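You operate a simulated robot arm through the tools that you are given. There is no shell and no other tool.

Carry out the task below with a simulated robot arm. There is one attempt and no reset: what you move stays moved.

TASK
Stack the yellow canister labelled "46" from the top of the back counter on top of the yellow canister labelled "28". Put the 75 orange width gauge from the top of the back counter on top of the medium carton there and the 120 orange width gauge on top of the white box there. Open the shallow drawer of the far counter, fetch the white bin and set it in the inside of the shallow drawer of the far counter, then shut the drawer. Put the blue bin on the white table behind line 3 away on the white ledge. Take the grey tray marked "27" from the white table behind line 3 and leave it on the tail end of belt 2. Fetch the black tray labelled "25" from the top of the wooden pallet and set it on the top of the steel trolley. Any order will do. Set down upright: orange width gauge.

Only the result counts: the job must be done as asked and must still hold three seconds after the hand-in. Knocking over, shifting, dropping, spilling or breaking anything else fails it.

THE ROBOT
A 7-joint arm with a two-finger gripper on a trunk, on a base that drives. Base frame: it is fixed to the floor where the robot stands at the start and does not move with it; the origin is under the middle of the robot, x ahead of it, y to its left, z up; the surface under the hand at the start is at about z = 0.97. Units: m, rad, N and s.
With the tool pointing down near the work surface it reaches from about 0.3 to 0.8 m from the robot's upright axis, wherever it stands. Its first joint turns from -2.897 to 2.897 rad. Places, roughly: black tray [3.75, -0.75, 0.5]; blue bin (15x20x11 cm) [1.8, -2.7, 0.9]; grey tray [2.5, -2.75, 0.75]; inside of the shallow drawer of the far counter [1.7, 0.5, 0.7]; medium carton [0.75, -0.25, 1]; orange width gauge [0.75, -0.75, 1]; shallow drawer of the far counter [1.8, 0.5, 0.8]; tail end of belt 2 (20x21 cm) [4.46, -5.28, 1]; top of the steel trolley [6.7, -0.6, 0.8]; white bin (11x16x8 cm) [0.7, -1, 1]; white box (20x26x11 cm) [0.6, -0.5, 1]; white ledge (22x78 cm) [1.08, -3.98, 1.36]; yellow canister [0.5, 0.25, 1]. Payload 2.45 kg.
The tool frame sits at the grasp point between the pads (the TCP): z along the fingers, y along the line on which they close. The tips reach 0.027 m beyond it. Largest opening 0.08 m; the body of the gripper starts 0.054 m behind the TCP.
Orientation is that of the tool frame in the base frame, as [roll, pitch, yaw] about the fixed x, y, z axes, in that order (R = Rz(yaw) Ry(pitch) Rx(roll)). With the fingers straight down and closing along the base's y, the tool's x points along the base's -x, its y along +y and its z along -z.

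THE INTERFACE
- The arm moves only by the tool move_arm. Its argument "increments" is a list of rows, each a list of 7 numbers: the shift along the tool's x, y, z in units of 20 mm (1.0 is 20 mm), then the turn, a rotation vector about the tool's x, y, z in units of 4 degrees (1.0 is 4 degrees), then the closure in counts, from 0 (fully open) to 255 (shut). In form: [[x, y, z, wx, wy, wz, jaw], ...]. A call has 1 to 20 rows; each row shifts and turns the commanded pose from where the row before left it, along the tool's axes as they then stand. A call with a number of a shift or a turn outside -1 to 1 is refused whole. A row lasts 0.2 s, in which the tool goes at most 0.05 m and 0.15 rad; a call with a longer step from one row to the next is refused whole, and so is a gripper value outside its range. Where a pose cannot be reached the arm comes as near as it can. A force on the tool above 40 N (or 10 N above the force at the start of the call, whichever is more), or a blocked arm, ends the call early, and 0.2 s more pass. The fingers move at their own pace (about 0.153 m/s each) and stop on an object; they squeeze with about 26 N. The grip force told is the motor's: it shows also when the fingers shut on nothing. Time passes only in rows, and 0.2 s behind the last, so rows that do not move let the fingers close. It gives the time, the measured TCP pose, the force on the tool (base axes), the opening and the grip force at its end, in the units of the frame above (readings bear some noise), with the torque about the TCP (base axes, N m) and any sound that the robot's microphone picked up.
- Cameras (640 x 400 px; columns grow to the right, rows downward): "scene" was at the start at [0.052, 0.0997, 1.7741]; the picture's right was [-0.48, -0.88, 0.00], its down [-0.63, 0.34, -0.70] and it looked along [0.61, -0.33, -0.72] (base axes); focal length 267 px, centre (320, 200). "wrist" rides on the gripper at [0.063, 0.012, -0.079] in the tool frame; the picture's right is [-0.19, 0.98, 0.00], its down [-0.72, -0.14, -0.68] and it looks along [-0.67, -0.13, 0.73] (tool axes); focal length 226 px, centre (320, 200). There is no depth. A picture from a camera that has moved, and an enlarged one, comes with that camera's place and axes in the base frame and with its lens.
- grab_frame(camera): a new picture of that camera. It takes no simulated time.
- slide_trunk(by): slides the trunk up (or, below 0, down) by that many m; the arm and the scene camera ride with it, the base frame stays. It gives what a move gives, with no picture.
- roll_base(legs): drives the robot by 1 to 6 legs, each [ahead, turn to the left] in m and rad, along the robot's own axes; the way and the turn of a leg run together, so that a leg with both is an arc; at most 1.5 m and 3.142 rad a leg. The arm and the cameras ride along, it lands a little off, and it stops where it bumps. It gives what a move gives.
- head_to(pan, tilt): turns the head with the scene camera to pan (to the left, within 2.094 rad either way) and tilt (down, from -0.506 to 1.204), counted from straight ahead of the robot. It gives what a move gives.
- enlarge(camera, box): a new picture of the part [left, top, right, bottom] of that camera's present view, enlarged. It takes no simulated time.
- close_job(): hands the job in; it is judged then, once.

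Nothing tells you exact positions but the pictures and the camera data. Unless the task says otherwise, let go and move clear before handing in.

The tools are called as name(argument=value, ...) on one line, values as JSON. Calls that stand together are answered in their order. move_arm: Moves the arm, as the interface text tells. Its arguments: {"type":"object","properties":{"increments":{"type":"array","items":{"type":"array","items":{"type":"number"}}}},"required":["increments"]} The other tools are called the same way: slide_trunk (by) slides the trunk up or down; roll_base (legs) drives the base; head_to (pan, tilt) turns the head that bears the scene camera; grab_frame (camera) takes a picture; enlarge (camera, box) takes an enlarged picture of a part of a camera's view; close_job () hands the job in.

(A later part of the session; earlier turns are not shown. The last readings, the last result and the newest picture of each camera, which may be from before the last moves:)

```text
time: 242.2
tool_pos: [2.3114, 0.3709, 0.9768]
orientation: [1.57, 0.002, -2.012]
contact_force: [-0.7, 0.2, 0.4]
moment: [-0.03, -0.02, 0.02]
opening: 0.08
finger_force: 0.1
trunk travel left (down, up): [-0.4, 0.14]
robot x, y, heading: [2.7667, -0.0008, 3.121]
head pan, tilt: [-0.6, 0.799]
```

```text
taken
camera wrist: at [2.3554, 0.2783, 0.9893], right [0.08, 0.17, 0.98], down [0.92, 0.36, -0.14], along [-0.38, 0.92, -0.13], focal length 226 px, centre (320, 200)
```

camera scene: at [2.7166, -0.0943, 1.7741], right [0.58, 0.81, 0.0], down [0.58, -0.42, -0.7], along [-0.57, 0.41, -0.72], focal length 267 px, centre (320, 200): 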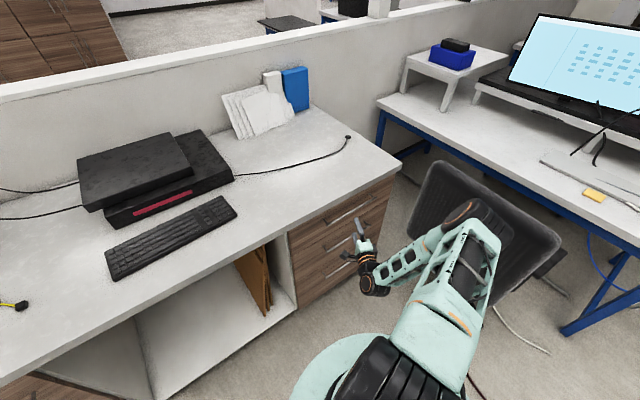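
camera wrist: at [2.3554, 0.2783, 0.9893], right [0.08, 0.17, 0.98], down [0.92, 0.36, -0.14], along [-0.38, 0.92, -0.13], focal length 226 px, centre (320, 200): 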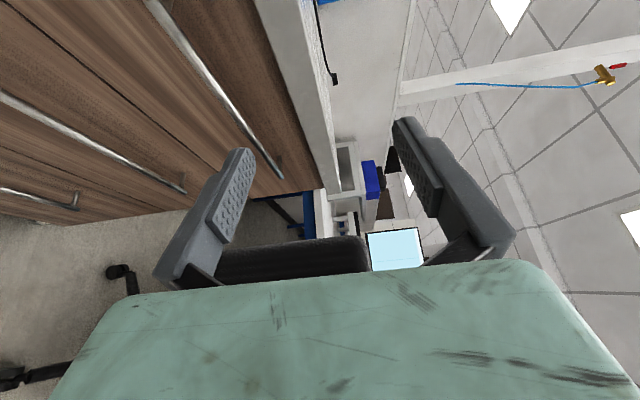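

move_arm(increments=[[0, -1, 0, 0, 0, 0, 0], [0, -1, 0, 0, 0, 0, 0], [0, -1, 0, 0, 0, 0, 0], [0, -1, 0, 0, 0, 0, 0], [0, -1, 0, 0, 0, 0, 0], [0, -0.4, 0, 0, 0, 0, 0], [0, 0, 0, 0, 0, 0, 0]])

grab_frame(camera="scene")

grab_frame(camera="wrist")

```text
time: 243.8
tool_pos: [2.3111, 0.3704, 0.8686]
orientation: [1.574, 0.0, -2.012]
contact_force: [0.2, 0.0, 0.4]
moment: [0.0, 0.01, 0.0]
opening: 0.0798
finger_force: 0.1
trunk travel left (down, up): [-0.4, 0.14]
robot x, y, heading: [2.7647, 0.002, 3.118]
head pan, tilt: [-0.6, 0.799]
```

```text
taken
camera scene: at [2.7166, -0.0942, 1.7741], right [0.58, 0.81, 0.0], down [0.58, -0.42, -0.7], along [-0.57, 0.41, -0.72], focal length 267 px, centre (320, 200)
```

scene: 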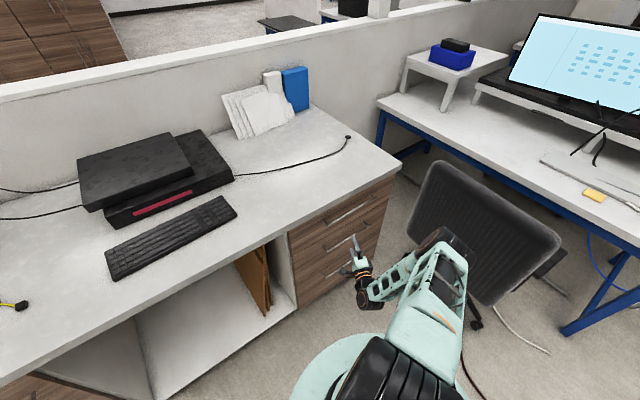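

```text
taken
camera wrist: at [2.3556, 0.2781, 0.8802], right [0.08, 0.17, 0.98], down [0.92, 0.36, -0.14], along [-0.38, 0.92, -0.13], focal length 226 px, centre (320, 200)
```

wrist: 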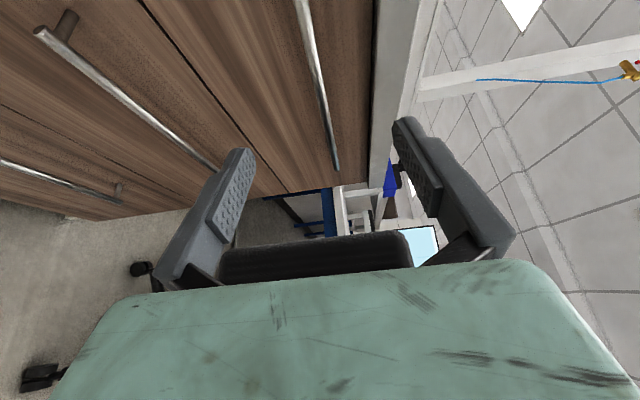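

move_arm(increments=[[0.03, -0.2, 1, 0, 0, 0, 0], [0.03, 0, 1, 0, 0, 0, 0], [0.03, 0, 1, 0, 0, 0, 0], [0.03, 0, 1, 0, 0, 0, 0], [0.03, 0, 1, 0, 0, 0, 0], [0.03, 0, 1, 0, 0, 0, 0], [0.03, 0, 0.8, 0, 0, 0, 0], [0, 0, 0, 0, 0, 0, 0]])

grab_frame(camera="wrist")

enlarge(camera="scene", box=[260, 170, 420, 320])

```text
time: 245.6
tool_pos: [2.1866, 0.4233, 0.8639]
orientation: [1.574, 0.001, -2.013]
contact_force: [-0.1, 0.7, 0.1]
moment: [-0.02, -0.01, 0.01]
opening: 0.0799
finger_force: 0.0
trunk travel left (down, up): [-0.4, 0.14]
robot x, y, heading: [2.7614, 0.0009, 3.119]
head pan, tilt: [-0.6, 0.799]
```

```text
taken
camera wrist: at [2.2317, 0.3314, 0.8766], right [0.08, 0.17, 0.98], down [0.92, 0.36, -0.14], along [-0.38, 0.92, -0.13], focal length 226 px, centre (320, 200)
```

wrist: 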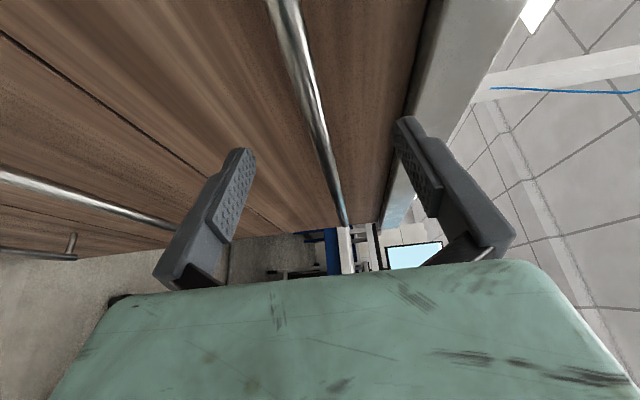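

```text
2.67 times, centred on (340, 245) of scene
camera zoom: at [2.7166, -0.0943, 1.7741], right [0.58, 0.81, 0.0], down [0.58, -0.42, -0.7], along [-0.57, 0.41, -0.72], focal length 711 px, centre (267, 80)
```

zoom: 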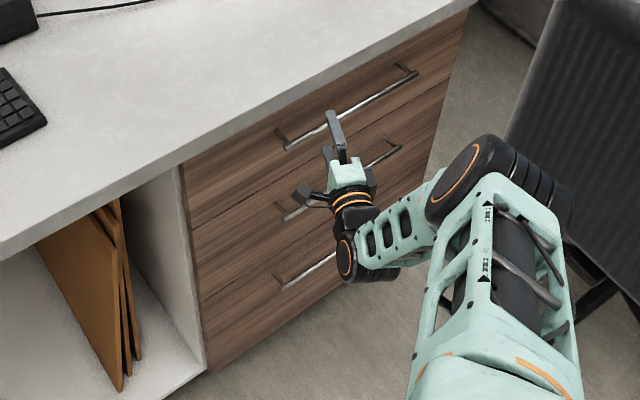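

move_arm(increments=[[0, 0.12, 0.6, 0, 0, 0, 0], [0, 0, 0.6, 0, 0, 0, 0], [0, 0, 0.5, 0, 0, 0, 0], [0, 0, 0, 0, 0, 0, 0]])

grab_frame(camera="wrist")

enlarge(camera="scene", box=[310, 190, 390, 240])

```text
time: 246.6
tool_pos: [2.1555, 0.4382, 0.867]
orientation: [1.572, 0.0, -2.012]
contact_force: [-0.7, -0.1, -0.1]
moment: [0.01, -0.03, -0.01]
opening: 0.0799
finger_force: 0.0
trunk travel left (down, up): [-0.4, 0.14]
robot x, y, heading: [2.7656, -0.0002, 3.116]
head pan, tilt: [-0.6, 0.799]
```

```text
taken
camera wrist: at [2.1998, 0.3467, 0.8792], right [0.08, 0.17, 0.98], down [0.92, 0.36, -0.14], along [-0.38, 0.92, -0.13], focal length 226 px, centre (320, 200)
```

wrist: 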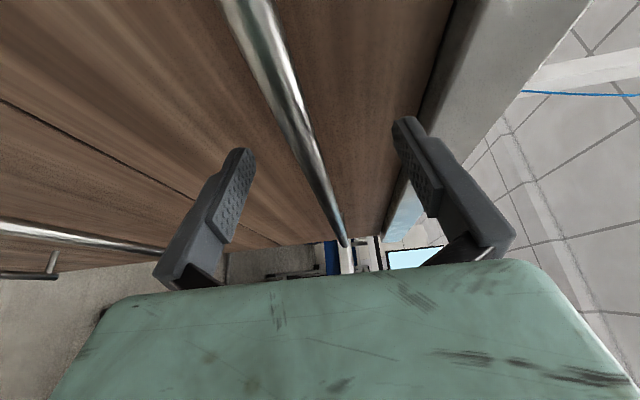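

```text
8.00 times, centred on (350, 215) of scene
camera zoom: at [2.7165, -0.0943, 1.7741], right [0.58, 0.81, 0.0], down [0.58, -0.42, -0.7], along [-0.57, 0.41, -0.72], focal length 2133 px, centre (80, 80)
```

zoom: 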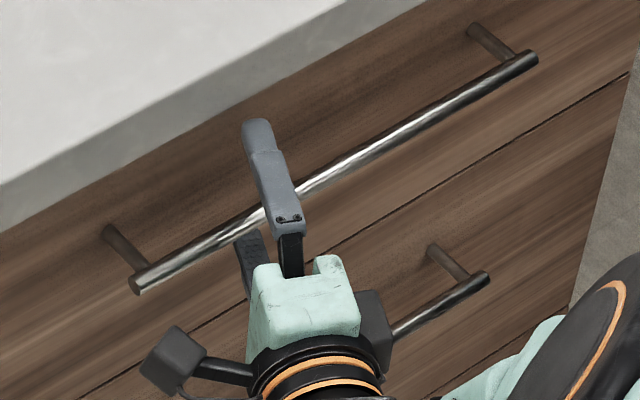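

The bar is between the fingers. Closing and pulling along +x.

move_arm(increments=[[0, 0, 0, 0, 0, 0, 255], [0, 0, 0, 0, 0, 0, 255], [0, 0, 0, 0, 0, 0, 255], [0, 0, 0, 0, 0, 0, 255]])

enlarge(camera="scene", box=[310, 190, 390, 240])

```text
time: 247.6
tool_pos: [2.1539, 0.4383, 0.8638]
orientation: [1.578, 0.001, -2.014]
contact_force: [-1.0, 2.5, -22.0]
moment: [-0.05, -0.29, -0.66]
opening: 0.0116
finger_force: 38.6
trunk travel left (down, up): [-0.4, 0.14]
robot x, y, heading: [2.7647, 0.001, 3.116]
head pan, tilt: [-0.6, 0.799]
```

```text
8.00 times, centred on (350, 215) of scene
camera zoom: at [2.7144, -0.0925, 1.774], right [0.58, 0.81, 0.0], down [0.58, -0.42, -0.7], along [-0.56, 0.41, -0.72], focal length 2133 px, centre (80, 80)
```

zoom: 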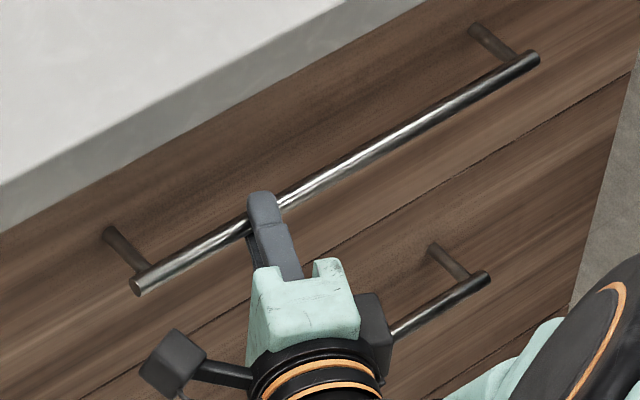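

move_arm(increments=[[0, -0.12, 0, 0, 0, 0, 255], [-0.2, 0, -0.45, 0, 0, 0, 255], [-0.427, 0, -0.904, 0, 0, 0, 255], [-0.427, 0, -0.904, 0, 0, 0, 255], [0, 0, 0, 0, 0, 0, 255]])

grab_frame(camera="scene")

```text
time: 248.8
tool_pos: [2.2056, 0.4382, 0.8643]
orientation: [1.575, 0.0, -2.011]
contact_force: [-1.9, -0.9, -14.9]
moment: [0.0, -0.15, 0.27]
opening: 0.012
finger_force: 38.7
trunk travel left (down, up): [-0.4, 0.14]
robot x, y, heading: [2.7668, 0.0017, 3.112]
head pan, tilt: [-0.6, 0.799]
```

```text
taken
camera scene: at [2.7152, -0.0936, 1.774], right [0.58, 0.81, 0.0], down [0.58, -0.42, -0.7], along [-0.56, 0.41, -0.72], focal length 267 px, centre (320, 200)
```

scene: 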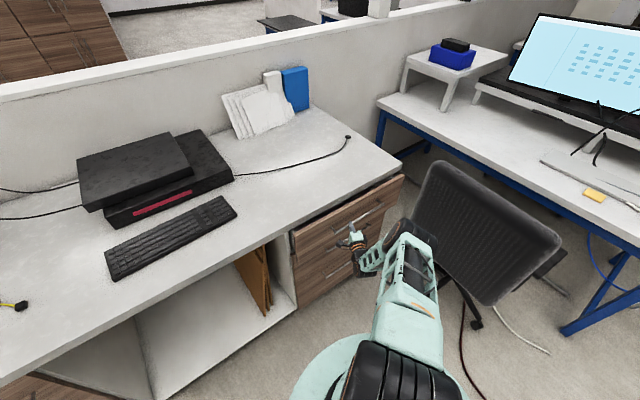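

The drawer slides out. Continue pulling.

move_arm(increments=[[-0.427, -0.1, -0.904, 0, 0, 0, 255], [-0.427, 0, -0.904, 0, 0, 0, 255], [-0.427, 0, -0.904, 0, 0, 0, 255], [-0.427, 0, -0.904, 0, 0, 0, 255], [-0.427, 0, -0.904, 0, 0, 0, 255], [-0.427, 0, -0.904, 0, 0, 0, 255], [-0.427, 0, -0.904, 0, 0, 0, 255], [-0.427, 0, -0.904, 0, 0, 0, 255], [0, 0, 0, 0, 0, 0, 255]])

grab_frame(camera="scene")

```text
time: 250.8
tool_pos: [2.3662, 0.4393, 0.8634]
orientation: [1.569, 0.002, -2.013]
contact_force: [-0.9, -1.8, 10.0]
moment: [0.07, 0.1, -0.5]
opening: 0.0117
finger_force: 39.2
trunk travel left (down, up): [-0.4, 0.14]
robot x, y, heading: [2.7655, 0.0022, 3.118]
head pan, tilt: [-0.6, 0.799]
```

```text
taken
camera scene: at [2.7171, -0.0952, 1.7741], right [0.58, 0.81, 0.0], down [0.58, -0.42, -0.7], along [-0.57, 0.41, -0.72], focal length 267 px, centre (320, 200)
```

scene: 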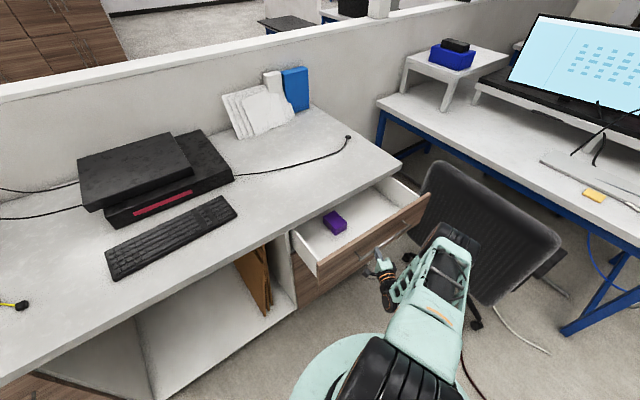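

move_arm(increments=[[-0.427, 0.04, -0.904, 0, 0, 0, 255], [-0.427, 0, -0.904, 0, 0, 0, 255], [-0.2, 0, -0.45, 0, 0, 0, 255], [0, 0, 0, 0, 0, 0, 255]])

enlarge(camera="scene", box=[260, 150, 460, 300])

grab_frame(camera="wrist")

```text
time: 251.8
tool_pos: [2.4163, 0.4398, 0.863]
orientation: [1.572, 0.001, -2.012]
contact_force: [1.4, 7.2, 1.8]
moment: [-0.02, -0.01, 0.16]
opening: 0.0113
finger_force: 39.0
trunk travel left (down, up): [-0.4, 0.14]
robot x, y, heading: [2.7647, 0.002, 3.117]
head pan, tilt: [-0.6, 0.799]
```

```text
2.67 times, centred on (360, 225) of scene
camera zoom: at [2.7169, -0.0936, 1.7741], right [0.58, 0.81, 0.0], down [0.58, -0.42, -0.7], along [-0.57, 0.41, -0.72], focal length 711 px, centre (213, 133)
```

zoom: 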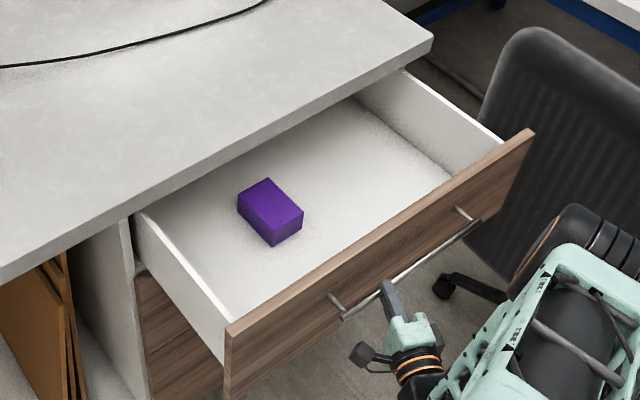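

```text
taken
camera wrist: at [2.4603, 0.3472, 0.8762], right [0.08, 0.17, 0.98], down [0.92, 0.36, -0.14], along [-0.37, 0.92, -0.13], focal length 226 px, centre (320, 200)
```

wrist: 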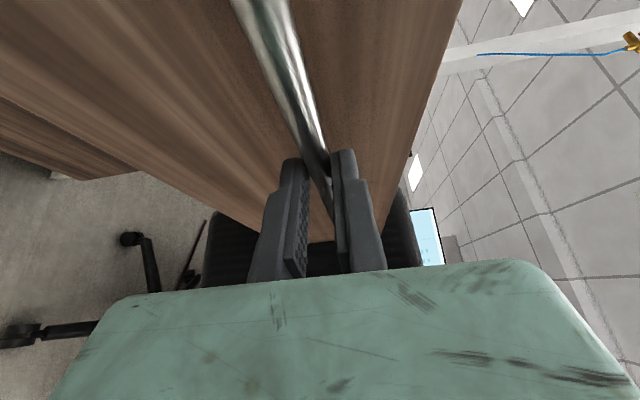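

The drawer is open 0.26 m (a purple block lies inside, left). I release, back off and raise the arm, then restore the tool-down pose.

move_arm(increments=[[0, 0, 0, 0, 0, 0, 100], [0, 0, 0, 0, 0, 0, 0], [0, 0, 0, 0, 0, 0, 0], [0, 0, -0.6, 0, 0, 0, 0], [0, 0, -1, 0, 0, 0, 0], [0, 0, -1, 0, 0, 0, 0], [0, 0, -1, 0, 0, 0, 0], [0, 0, -0.8, 0, 0, 0, 0], [0, 0, 0, 0, 0, 0, 0]])

grab_frame(camera="scene")

```text
time: 253.8
tool_pos: [2.4963, 0.4011, 0.8642]
orientation: [1.572, 0.002, -2.012]
contact_force: [-0.3, -0.9, 0.4]
moment: [0.02, -0.05, 0.01]
opening: 0.0801
finger_force: 0.0
trunk travel left (down, up): [-0.4, 0.14]
robot x, y, heading: [2.763, 0.0004, 3.111]
head pan, tilt: [-0.6, 0.799]
```

```text
taken
camera scene: at [2.7166, -0.0942, 1.7741], right [0.58, 0.81, 0.0], down [0.58, -0.42, -0.7], along [-0.57, 0.41, -0.72], focal length 267 px, centre (320, 200)
```

scene: 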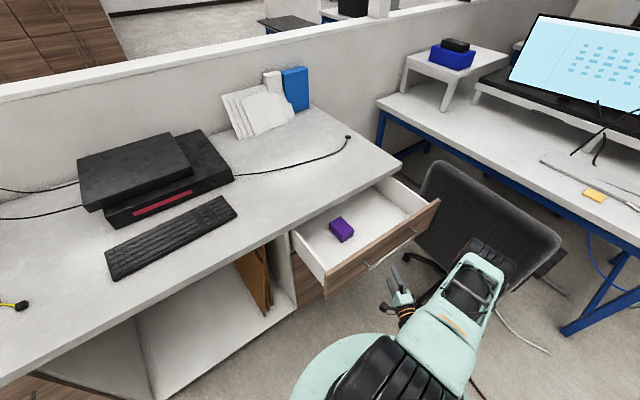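

move_arm(increments=[[0, 1, 0, 0, 0, 0, 0], [0, 1, 0, 0, 0, 0, 0], [0, 1, 0, 0, 0, 0, 0], [0, 1, 0, 0, 0, 0, 0], [0, 1, 0, 0, 0, 0, 0], [0, 1, 0, 0, 0, 0, 0], [0, 1, 0, 0, 0, 0, 0], [0, 1, 0, 0, 0, 0, 0], [0, 1, 0, 0, 0, 0, 0], [0, 1, 0, 0, 0, 0, 0], [0, 1, 0, 0, 0, 0, 0], [0, 1, 0, 0, 0, 0, 0], [0, 1, 0, 0, 0, 0, 0], [0, 1, 0, 0, 0, 0, 0], [0, 1, 0, 0, 0, 0, 0], [0, 1, 0, 0, 0, 0, 0], [0, 1, 0, 0, 0, 0, 0], [0, 0, 0, 0, 0, 0, 0]])

move_arm(increments=[[0.6, 0, 0.8, 0, 1, 0, 0], [0.6, 0, 0.8, 0, 1, 0, 0], [0.6, 0, 0.8, 0, 1, 0, 0], [0.6, 0, 0.8, 0, 1, 0, 0], [0.6, 0, 0.8, 0, 1, 0, 0], [0.6, 0, 0.8, 0, 1, 0, 0], [0.6, 0, 0.8, 0, 0, 0, 0], [0.6, 0, 0.8, 0, 0, 0, 0], [0.6, 0, 0.8, 0, 0, 0, 0], [0.6, 0, 0.8, 0, 0, 0, 0], [0, 0, 0, 0, 0, 0, 0]])

grab_frame(camera="scene")

```text
time: 257.6
tool_pos: [2.4945, 0.4008, 1.2042]
orientation: [1.572, 0.002, -2.011]
contact_force: [0.1, 0.1, -0.8]
moment: [-0.06, 0.0, 0.01]
opening: 0.08
finger_force: 0.1
trunk travel left (down, up): [-0.4, 0.14]
robot x, y, heading: [2.7657, 0.0009, 3.121]
head pan, tilt: [-0.6, 0.799]
```

```text
time: 259.9
tool_pos: [2.3187, 0.3096, 1.2025]
orientation: [1.572, 0.001, -1.592]
contact_force: [0.8, 0.4, 0.1]
moment: [0.0, -0.01, -0.02]
opening: 0.0801
finger_force: 0.0
trunk travel left (down, up): [-0.4, 0.14]
robot x, y, heading: [2.7658, 0.001, 3.116]
head pan, tilt: [-0.6, 0.799]
```

```text
taken
camera scene: at [2.7169, -0.0942, 1.7741], right [0.58, 0.81, 0.0], down [0.58, -0.42, -0.7], along [-0.57, 0.41, -0.72], focal length 267 px, centre (320, 200)
```

scene: 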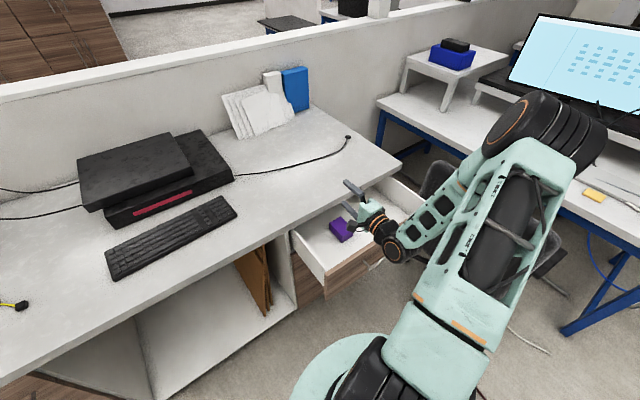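

move_arm(increments=[[0, 0, 0, 1, 0, 0, 0], [0, 0, 0, 1, 0, 0, 0], [0, 0, 0, 1, 0, 0, 0], [0, 0, 0, 1, 0, 0, 0], [0, 0, 0, 1, 0, 0, 0], [0, 0, 0, 1, 0, 0, 0], [0, 0, 0, 1, 0, 0, 0], [0, 0, 0, 1, 0, 0, 0], [0, 0, 0, 1, 0, 0, 0], [0, 0, 0, 1, 0, 0, 0], [0, 0, 0, 1, 0, 0, 0], [0, 0, 0, 1, 0, 0, 0], [0, 0, 0, 1, 0, 0, 0], [0, 0, 0, 1, 0, 0, 0], [0, 0, 0, 1, 0, 0, 0], [0, 0, 0, 1, 0, 0, 0], [0, 0, 0, 1, 0, 0, 0], [0, 0, 0, 1, 0, 0, 0], [0, 0, 0, 1, 0, 0, 0], [0, 0, 0, 1, 0, 0, 0]])

move_arm(increments=[[0, 0, 0, 1, 0, 0, 0], [0, 0, 0, 1, 0, 0, 0], [0, 0, 0, 0.5, 0, 0, 0], [0, 0, 0, 0, 0, -1, 0], [0, 0, 0, 0, 0, -1, 0], [0, 0, 0, 0, 0, -1, 0], [0, 0, 0, 0, 0, -1, 0], [0, 0, 0, 0, 0, -1, 0], [0, 0, 0, 0, 0, -1, 0], [0, 0, 0, 0, 0, -1, 0], [0, 0, 0, 0, 0, -1, 0], [0, 0, 0, 0, 0, -1, 0], [0, 0, 0, 0, 0, -1, 0], [0, 0, 0, 0, 0, -1, 0], [0, 0, 0, 0, 0, -1, 0], [0, 0, 0, 0, 0, -1, 0], [0, 0, 0, 0, 0, -1, 0], [0, 0, 0, 0, 0, -1, 0], [0, 0, 0, 0, 0, -1, 0], [0, 0, 0, 0, 0, -1, 0]])

move_arm(increments=[[0, 0, 0, 0, 0, -1, 0], [0, 0, 0, 0, 0, -1, 0], [0, 0, 0, 0, 0, -1, 0], [0, 0, 0, 0, 0, -1, 0], [0, 0, 0, 0, 0, -1, 0], [0, 0, 0, 0, 0, -0.5, 0], [0, 0, 0, 0, 0, 0, 0]])

grab_frame(camera="wrist")

```text
time: 264.1
tool_pos: [2.3176, 0.3113, 1.2032]
orientation: [2.972, 0.003, -1.593]
contact_force: [-0.5, -0.2, -0.4]
moment: [0.02, 0.03, 0.01]
opening: 0.0804
finger_force: 0.2
trunk travel left (down, up): [-0.4, 0.14]
robot x, y, heading: [2.7665, -0.002, 3.117]
head pan, tilt: [-0.6, 0.799]
```

```text
time: 268.4
tool_pos: [2.3178, 0.3101, 1.203]
orientation: [-3.139, -0.002, -0.405]
contact_force: [-0.5, -0.1, 0.0]
moment: [0.0, -0.01, 0.01]
opening: 0.0802
finger_force: 0.1
trunk travel left (down, up): [-0.4, 0.14]
robot x, y, heading: [2.7673, 0.0004, 3.116]
head pan, tilt: [-0.6, 0.799]
```

```text
time: 269.9
tool_pos: [2.3177, 0.3103, 1.2034]
orientation: [-3.141, -0.003, -0.021]
contact_force: [-0.2, 0.3, -0.3]
moment: [-0.03, -0.01, 0.01]
opening: 0.0799
finger_force: 0.0
trunk travel left (down, up): [-0.4, 0.14]
robot x, y, heading: [2.7657, -0.0003, 3.118]
head pan, tilt: [-0.6, 0.799]
```

```text
taken
camera wrist: at [2.3817, 0.2949, 1.2828], right [-0.21, -0.98, 0.0], down [-0.72, 0.16, 0.68], along [-0.66, 0.15, -0.73], focal length 226 px, centre (320, 200)
```

wrist: 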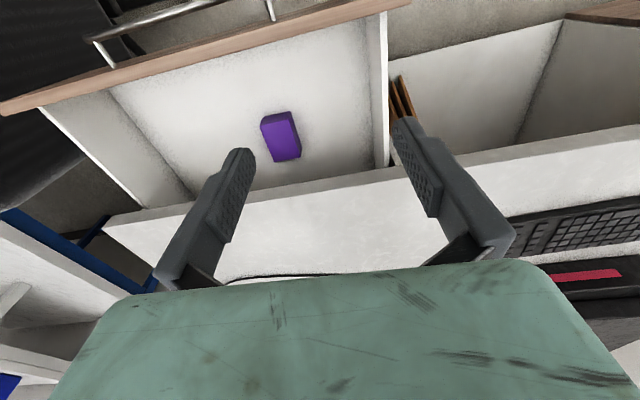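

Tool-down pose restored; I noted drawer interior (y 0.22–0.74, x 2.12–2.37). Retract to carry pose and drive back to the counter's end for the white bin.

move_arm(increments=[[0, 0.97, -0.55, 0, 0, 0, 0], [0, 0.97, -0.55, 0, 0, 0, 0], [0, 0.97, -0.55, 0, 0, 0, 0], [0, 0.97, -0.55, 0, 0, 0, 0], [0, 0.97, -0.55, 0, 0, 0, 0], [0, 0.97, -0.55, 0, 0, 0, 0], [0, 0.97, -0.55, 0, 0, 0, 0], [0, 0.97, -0.55, 0, 0, 0, 0], [0, 0.97, -0.55, 0, 0, 0, 0], [0, 0.97, -0.55, 0, 0, 0, 0], [0, 0.97, -0.55, 0, 0, 0, 0], [0, 0.97, -0.55, 0, 0, 0, 0], [0, 0.97, -0.55, 0, 0, 0, 0], [0, 0.97, -0.55, 0, 0, 0, 0], [0, 0.97, -0.55, 0, 0, 0, 0], [0, 0.97, -0.55, 0, 0, 0, 0], [0, 0, 0, 0, 0, 0, 0]])

roll_base(legs=[[0, 1.595], [0.85, 0], [0.85, 0], [0, -1.5708]])

```text
time: 273.6
tool_pos: [2.3097, -0.0027, 1.378]
orientation: [-3.141, -0.003, -0.023]
contact_force: [-0.1, 0.8, -0.1]
moment: [-0.03, 0.02, -0.02]
opening: 0.08
finger_force: 0.1
trunk travel left (down, up): [-0.4, 0.14]
robot x, y, heading: [2.7674, 0.0015, 3.118]
head pan, tilt: [-0.6, 0.799]
```

```text
time: 290.0
tool_pos: [2.241, -1.6884, 1.3792]
orientation: [-3.139, -0.001, -0.037]
contact_force: [-0.6, 0.7, -0.1]
moment: [0.0, -0.01, 0.0]
opening: 0.0802
finger_force: 0.1
trunk travel left (down, up): [-0.4, 0.14]
robot x, y, heading: [2.692, -1.6958, 3.103]
head pan, tilt: [-0.6, 0.799]
```

roll_base(legs=[[0, 0.038], [0.95, 0], [0.95, 0], [0, -1.5708]])

grab_frame(camera="wrist")

head_to(pan=-0.3, tilt=0.8)

grab_frame(camera="scene")

```text
time: 303.9
tool_pos: [0.8188, -1.1785, 1.3787]
orientation: [-3.139, -0.001, -1.642]
contact_force: [0.1, -0.1, 0.1]
moment: [-0.01, -0.03, -0.03]
opening: 0.08
finger_force: 0.0
trunk travel left (down, up): [-0.4, 0.14]
robot x, y, heading: [0.8022, -1.6318, 1.499]
head pan, tilt: [-0.6, 0.799]
```

```text
taken
camera wrist: at [0.8016, -1.2413, 1.4583], right [-0.96, 0.26, 0.0], down [0.19, 0.71, 0.68], along [0.18, 0.66, -0.73], focal length 226 px, centre (320, 200)
```

wrist: 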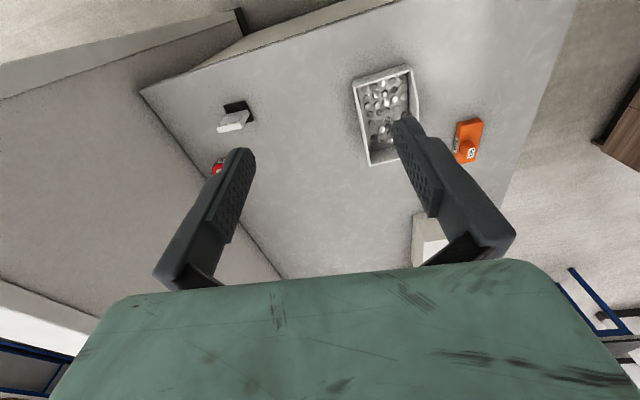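

```text
time: 304.7
tool_pos: [0.8189, -1.1772, 1.3792]
orientation: [-3.138, -0.002, -1.643]
contact_force: [0.3, -0.1, 0.4]
moment: [-0.05, 0.02, -0.01]
opening: 0.0799
finger_force: 0.1
trunk travel left (down, up): [-0.4, 0.14]
robot x, y, heading: [0.7961, -1.6313, 1.496]
head pan, tilt: [-0.3, 0.799]
```

```text
taken
camera scene: at [0.6877, -1.5679, 1.7741], right [0.93, -0.37, 0.0], down [-0.26, -0.67, -0.7], along [0.25, 0.65, -0.72], focal length 267 px, centre (320, 200)
```

scene: 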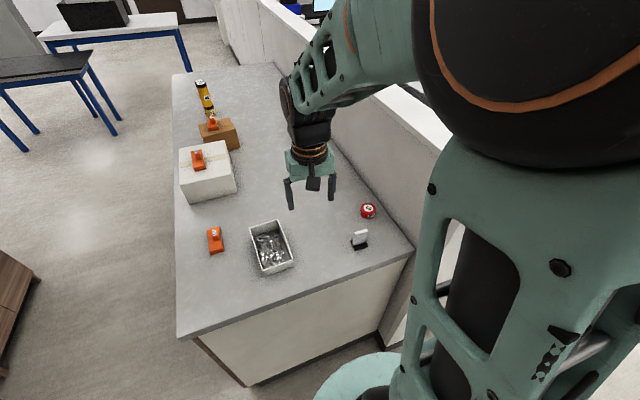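

enlarge(camera="scene", box=[190, 200, 350, 300])

enlarge(camera="wrist", box=[310, 40, 470, 180])

```text
4.00 times, centred on (270, 250) of scene
camera zoom: at [0.6877, -1.5679, 1.7741], right [0.93, -0.37, 0.0], down [-0.26, -0.67, -0.7], along [0.25, 0.65, -0.72], focal length 1066 px, centre (520, 0)
```

zoom: 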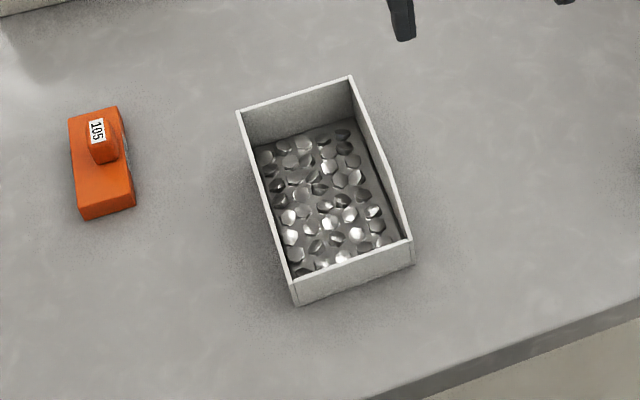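

```text
2.86 times, centred on (390, 110) of wrist
camera zoom: at [0.8016, -1.2413, 1.4584], right [-0.96, 0.26, 0.0], down [0.19, 0.71, 0.68], along [0.18, 0.66, -0.73], focal length 646 px, centre (120, 457)
```

zoom: 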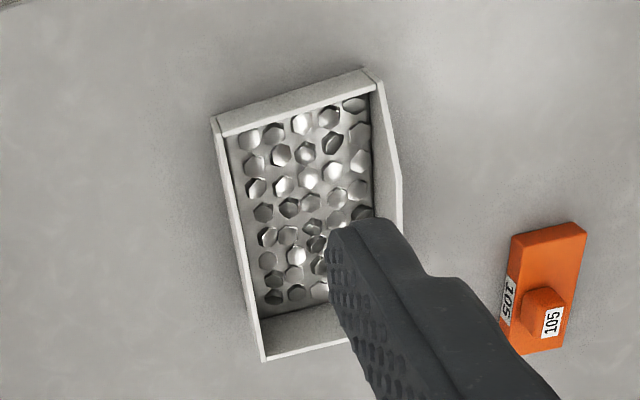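

The bin: full-height side wall section y −1.05…−0.95, right (+x) wall at x≈0.768. I'll grip that wall near its centre. Moving above it.

move_arm(increments=[[-0.66, 0.26, 0.95, 0, 0, -0.125, 60], [-0.66, 0.26, 0.95, 0, 0, -0.125, 60], [-0.66, 0.26, 0.95, 0, 0, -0.125, 60], [-0.66, 0.26, 0.95, 0, 0, -0.125, 60], [-0.66, 0.26, 0.95, 0, 0, -0.125, 60], [-0.66, 0.26, 0.95, 0, 0, -0.125, 60], [-0.66, 0.26, 0.95, 0, 0, -0.125, 60], [-0.66, 0.26, 0.95, 0, 0, -0.125, 60], [-0.66, 0.26, 0.95, 0, 0, -0.125, 60], [-0.66, 0.26, 0.95, 0, 0, -0.125, 60], [-0.66, 0.26, 0.95, 0, 0, -0.125, 60], [-0.66, 0.26, 0.95, 0, 0, -0.125, 60], [0, 0, 0, 0, 0, 0, 60]])

grab_frame(camera="wrist")

enlarge(camera="scene", box=[210, 190, 370, 290])

```text
time: 307.5
tool_pos: [0.7608, -1.0179, 1.1498]
orientation: [-3.139, -0.002, -1.537]
contact_force: [0.2, 0.3, 0.1]
moment: [0.03, 0.02, 0.01]
opening: 0.061
finger_force: 0.2
trunk travel left (down, up): [-0.4, 0.14]
robot x, y, heading: [0.7989, -1.6345, 1.502]
head pan, tilt: [-0.3, 0.799]
```

```text
taken
camera wrist: at [0.7501, -1.0829, 1.2294], right [-0.99, 0.16, 0.0], down [0.12, 0.72, 0.68], along [0.11, 0.67, -0.73], focal length 226 px, centre (320, 200)
```

wrist: 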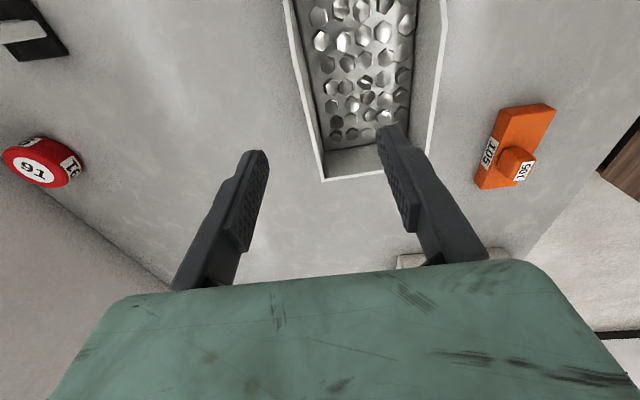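

```text
4.00 times, centred on (290, 240) of scene
camera zoom: at [0.6876, -1.5682, 1.7741], right [0.93, -0.37, 0.0], down [-0.26, -0.67, -0.7], along [0.25, 0.65, -0.72], focal length 1066 px, centre (440, 40)
```

zoom: 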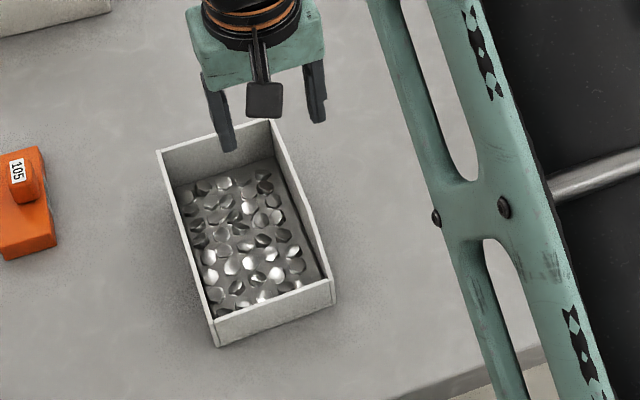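

move_arm(increments=[[0, -0.4, 0.8, 0, 0, 0, 60], [0, 0, 0.8, 0, 0, 0, 60], [0, 0, 0.8, 0, 0, 0, 60], [0, 0, 0.8, 0, 0, 0, 60], [0, 0, 0, 0, 0, 0, 60]])

grab_frame(camera="wrist")

enlarge(camera="scene", box=[230, 200, 330, 270])

```text
time: 308.7
tool_pos: [0.7689, -1.0186, 1.086]
orientation: [-3.139, -0.003, -1.538]
contact_force: [-0.2, 0.4, -0.5]
moment: [-0.03, 0.01, -0.03]
opening: 0.0612
finger_force: 0.0
trunk travel left (down, up): [-0.4, 0.14]
robot x, y, heading: [0.7997, -1.6318, 1.497]
head pan, tilt: [-0.3, 0.799]
```

```text
taken
camera wrist: at [0.7577, -1.0824, 1.1659], right [-0.99, 0.16, 0.0], down [0.12, 0.72, 0.68], along [0.11, 0.67, -0.73], focal length 226 px, centre (320, 200)
```

wrist: 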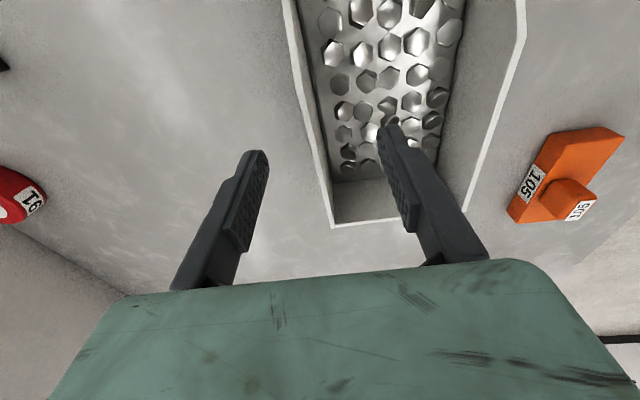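

```text
5.71 times, centred on (280, 235) of scene
camera zoom: at [0.6877, -1.5679, 1.7741], right [0.93, -0.37, 0.0], down [-0.26, -0.67, -0.7], along [0.25, 0.65, -0.72], focal length 1523 px, centre (549, 0)
```

zoom: 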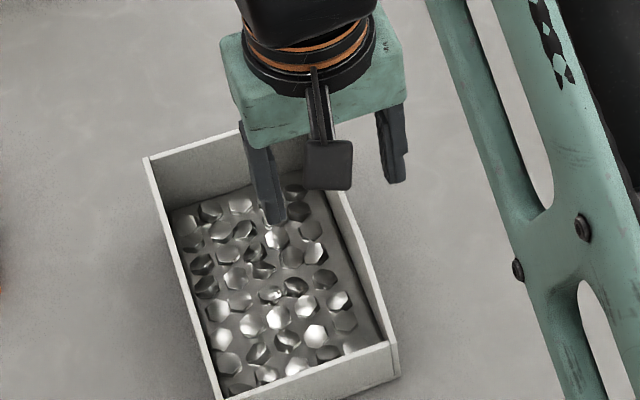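

move_arm(increments=[[0, 0, 0.8, 0, 0, 0, 60], [0, 0, 0.8, 0, 0, 0, 60], [0, 0, 0.5, 0, 0, 0, 60], [0, 0, 0.4, 0, 0, 0, 60], [0, 0, 0, 0, 0, 0, 60]])

grab_frame(camera="wrist")

enlarge(camera="scene", box=[230, 200, 330, 270])

```text
time: 309.9
tool_pos: [0.7685, -1.0189, 1.0362]
orientation: [-3.139, -0.001, -1.538]
contact_force: [0.0, 0.9, -0.4]
moment: [0.01, -0.01, 0.02]
opening: 0.0611
finger_force: 0.0
trunk travel left (down, up): [-0.4, 0.14]
robot x, y, heading: [0.7975, -1.6303, 1.5]
head pan, tilt: [-0.3, 0.799]
```

```text
taken
camera wrist: at [0.758, -1.0829, 1.1163], right [-0.99, 0.16, 0.0], down [0.12, 0.72, 0.68], along [0.11, 0.67, -0.73], focal length 226 px, centre (320, 200)
```

wrist: 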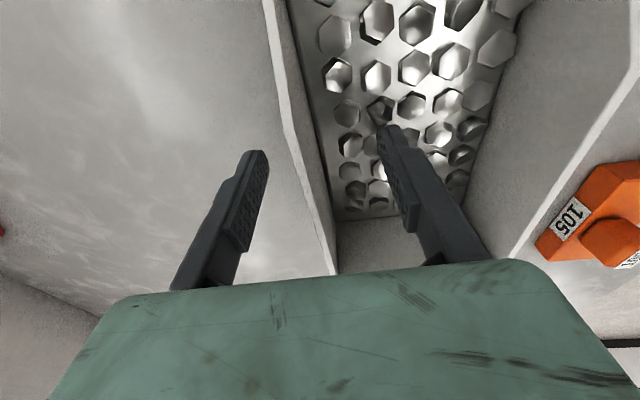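

```text
5.71 times, centred on (280, 235) of scene
camera zoom: at [0.6876, -1.5678, 1.7741], right [0.93, -0.36, 0.0], down [-0.26, -0.67, -0.7], along [0.25, 0.65, -0.72], focal length 1523 px, centre (549, 0)
```

zoom: 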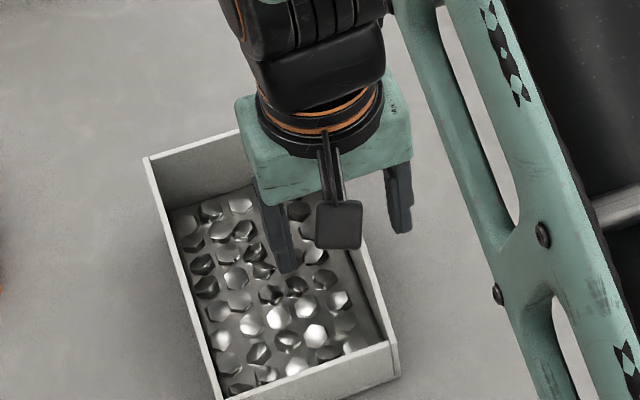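

move_arm(increments=[[0, 0, 0.2, 0, 0, 0, 60], [0, 0, 0.15, 0, 0, 0, 60], [0, 0, 0, 0, 0, 0, 60]])

move_arm(increments=[[0, 0, 0, 0, 0, 0, 255], [0, 0, 0, 0, 0, 0, 255], [0, 0, 0, 0, 0, 0, 255], [0, 0, 0, 0, 0, 0, 255]])

move_arm(increments=[[0, 0, -0.25, 0, 0, 0, 255], [0, 0, -0.25, 0, 0, 0, 255], [0, 0, -0.25, 0, 0, 0, 255], [0, 0, 0, 0, 0, 0, 255], [0, 0, 0, 0, 0, 0, 255]])

grab_frame(camera="wrist")

enlarge(camera="scene", box=[230, 200, 330, 270])

```text
time: 310.7
tool_pos: [0.7675, -1.0187, 1.0289]
orientation: [-3.139, -0.002, -1.537]
contact_force: [0.8, -0.1, 0.9]
moment: [-0.02, 0.01, 0.03]
opening: 0.0612
finger_force: 0.1
trunk travel left (down, up): [-0.4, 0.14]
robot x, y, heading: [0.7976, -1.631, 1.501]
head pan, tilt: [-0.3, 0.799]
```

```text
time: 311.7
tool_pos: [0.7686, -1.0176, 1.0301]
orientation: [-3.141, -0.002, -1.537]
contact_force: [-0.4, -1.0, 0.5]
moment: [0.0, -0.04, 0.02]
opening: 0.0063
finger_force: 26.0
trunk travel left (down, up): [-0.4, 0.14]
robot x, y, heading: [0.7986, -1.6303, 1.501]
head pan, tilt: [-0.3, 0.799]
```

```text
time: 312.9
tool_pos: [0.7676, -1.0187, 1.0458]
orientation: [-3.138, -0.001, -1.539]
contact_force: [-0.4, -0.2, -0.2]
moment: [-0.04, -0.06, 0.01]
opening: 0.006
finger_force: 25.9
trunk travel left (down, up): [-0.4, 0.14]
robot x, y, heading: [0.7945, -1.6291, 1.5]
head pan, tilt: [-0.3, 0.799]
```

```text
taken
camera wrist: at [0.7581, -1.0836, 1.1247], right [-0.99, 0.16, 0.0], down [0.12, 0.72, 0.68], along [0.11, 0.67, -0.73], focal length 226 px, centre (320, 200)
```

wrist: 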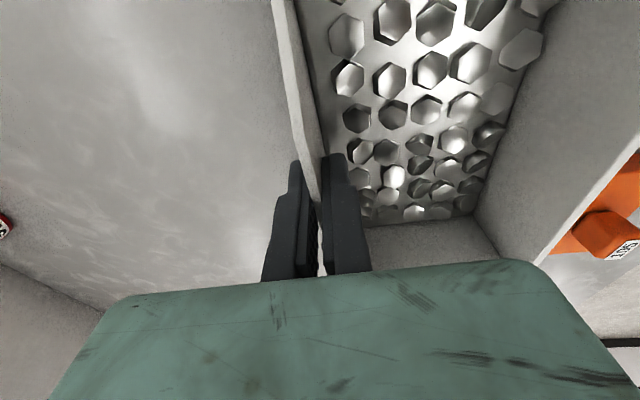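

```text
5.71 times, centred on (280, 235) of scene
camera zoom: at [0.6875, -1.5676, 1.774], right [0.93, -0.36, 0.0], down [-0.26, -0.67, -0.7], along [0.25, 0.65, -0.72], focal length 1523 px, centre (549, 0)
```

zoom: 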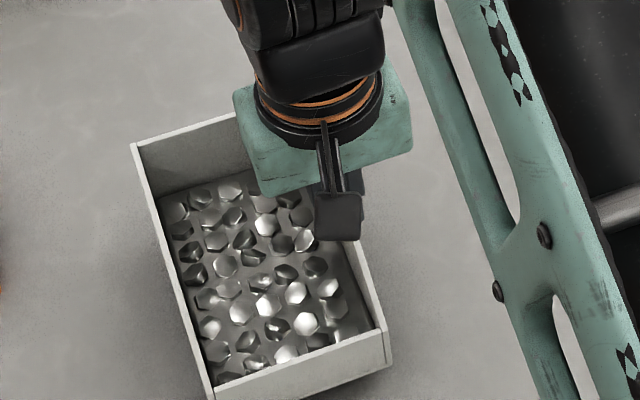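

The bin is held level and is light. Lifting and retracting for carrying.

move_arm(increments=[[0, 0, -0.8, 0, 0, 0, 255], [0, 0, -0.8, 0, 0, 0, 255], [0, 0, -0.8, 0, 0, 0, 255], [0, 0, -0.8, 0, 0, 0, 255], [0, 0, -0.8, 0, 0, 0, 255], [0, 0, -0.8, 0, 0, 0, 255], [0, 0, -0.8, 0, 0, 0, 255], [0.7, 0, -0.8, 0, 0, 0, 255], [0.7, 0, -0.8, 0, 0, 0, 255], [0.7, 0, -0.8, 0, 0, 0, 255], [0.7, 0, -0.8, 0, 0, 0, 255], [0.7, 0, -0.8, 0, 0, 0, 255], [0.7, 0, -0.8, 0, 0, 0, 255], [0.7, 0, -0.8, 0, 0, 0, 255], [0.7, 0, -0.8, 0, 0, 0, 255], [0.7, 0, -0.8, 0, 0, 0, 255], [0.7, 0, -0.8, 0, 0, 0, 255], [0.7, 0, -0.8, 0, 0, 0, 255], [0, 0, 0, 0, 0, 0, 255]])

grab_frame(camera="wrist")

grab_frame(camera="scene")

```text
time: 316.9
tool_pos: [0.7744, -1.1698, 1.3319]
orientation: [-3.14, -0.005, -1.537]
contact_force: [0.8, 0.4, -1.4]
moment: [0.0, -0.04, 0.01]
opening: 0.0059
finger_force: 26.1
trunk travel left (down, up): [-0.4, 0.14]
robot x, y, heading: [0.7952, -1.6329, 1.494]
head pan, tilt: [-0.3, 0.799]
```

```text
taken
camera wrist: at [0.763, -1.2346, 1.4121], right [-0.99, 0.16, 0.0], down [0.12, 0.72, 0.68], along [0.11, 0.67, -0.73], focal length 226 px, centre (320, 200)
```

wrist: 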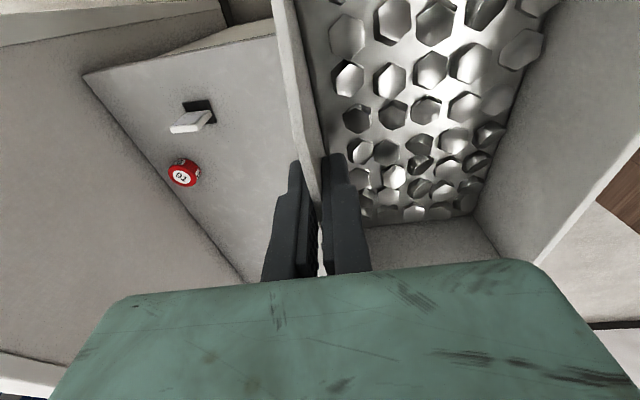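

```text
taken
camera scene: at [0.6875, -1.5671, 1.774], right [0.93, -0.36, 0.0], down [-0.26, -0.67, -0.7], along [0.25, 0.65, -0.72], focal length 267 px, centre (320, 200)
```

scene: 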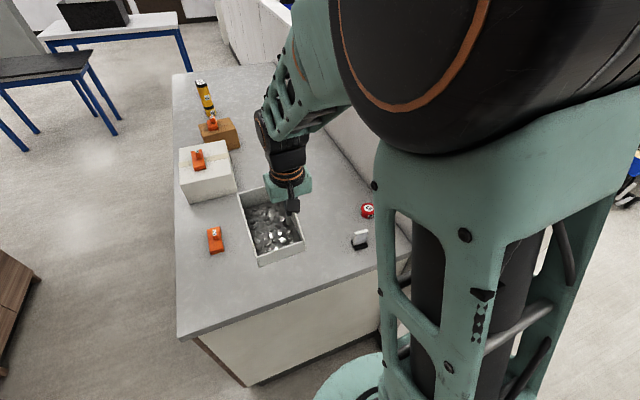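

roll_base(legs=[[-0.2, 0], [0, -1.424], [1.03, 0], [1.03, 0]])

grab_frame(camera="wrist")

```text
time: 331.9
tool_pos: [3.2947, -1.6078, 1.332]
orientation: [-3.14, -0.003, -2.977]
contact_force: [0.2, 0.3, -1.1]
moment: [-0.03, -0.02, 0.01]
opening: 0.006
finger_force: 26.1
trunk travel left (down, up): [-0.4, 0.14]
robot x, y, heading: [2.8393, -1.6911, 0.061]
head pan, tilt: [-0.3, 0.799]
```

```text
taken
camera wrist: at [3.2302, -1.6059, 1.4122], right [0.03, 1.0, 0.0], down [0.73, -0.02, 0.68], along [0.68, -0.02, -0.73], focal length 226 px, centre (320, 200)
```

wrist: 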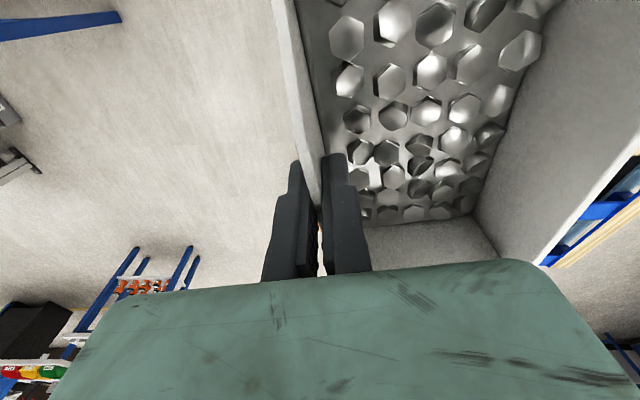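

roll_base(legs=[[0, 1.51], [0.96, 0], [0.96, 0]])

grab_frame(camera="scene")

```text
time: 345.2
tool_pos: [2.7382, 0.6579, 1.3328]
orientation: [-3.14, -0.003, -1.432]
contact_force: [0.0, -0.3, -0.3]
moment: [-0.01, -0.1, -0.01]
opening: 0.0059
finger_force: 26.2
trunk travel left (down, up): [-0.4, 0.14]
robot x, y, heading: [2.8169, 0.1962, 1.604]
head pan, tilt: [-0.3, 0.799]
```

```text
taken
camera scene: at [2.6944, 0.253, 1.774], right [0.96, -0.26, 0.0], down [-0.19, -0.69, -0.7], along [0.18, 0.67, -0.72], focal length 267 px, centre (320, 200)
```

scene: 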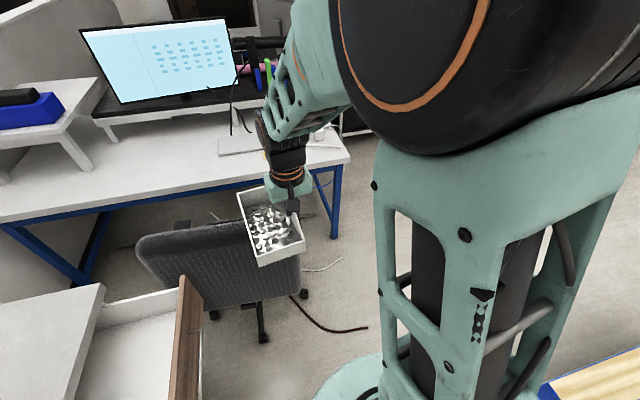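

roll_base(legs=[[0, 1.5376]])

head_to(pan=-0.5, tilt=0.9)

grab_frame(camera="scene")

grab_frame(camera="wrist")

```text
time: 349.5
tool_pos: [2.3549, 0.1307, 1.3305]
orientation: [-3.139, -0.002, 0.126]
contact_force: [-0.1, -0.1, -1.5]
moment: [0.05, 0.02, 0.0]
opening: 0.0058
finger_force: 25.9
trunk travel left (down, up): [-0.4, 0.14]
robot x, y, heading: [2.8102, 0.2, -3.121]
head pan, tilt: [-0.3, 0.799]
```

```text
time: 350.2
tool_pos: [2.3549, 0.1319, 1.3329]
orientation: [-3.14, -0.002, 0.127]
contact_force: [0.1, -0.6, -1.3]
moment: [0.07, 0.0, -0.02]
opening: 0.0061
finger_force: 25.9
trunk travel left (down, up): [-0.4, 0.14]
robot x, y, heading: [2.8071, 0.2001, -3.118]
head pan, tilt: [-0.499, 0.901]
```

```text
taken
camera scene: at [2.7678, 0.0939, 1.7662], right [0.46, 0.89, 0.0], down [0.7, -0.36, -0.62], along [-0.55, 0.29, -0.78], focal length 267 px, centre (320, 200)
```

scene: 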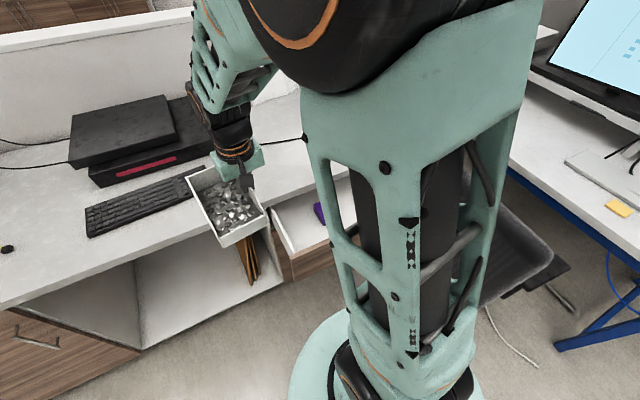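

```text
taken
camera wrist: at [2.4193, 0.1264, 1.4123], right [-0.07, -1.0, 0.0], down [-0.73, 0.05, 0.68], along [-0.68, 0.05, -0.73], focal length 226 px, centre (320, 200)
```

wrist: 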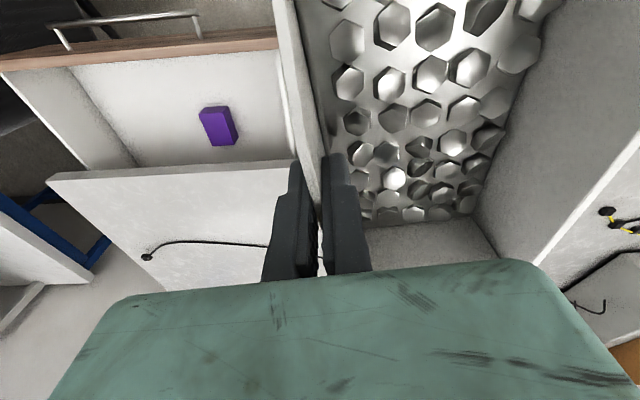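

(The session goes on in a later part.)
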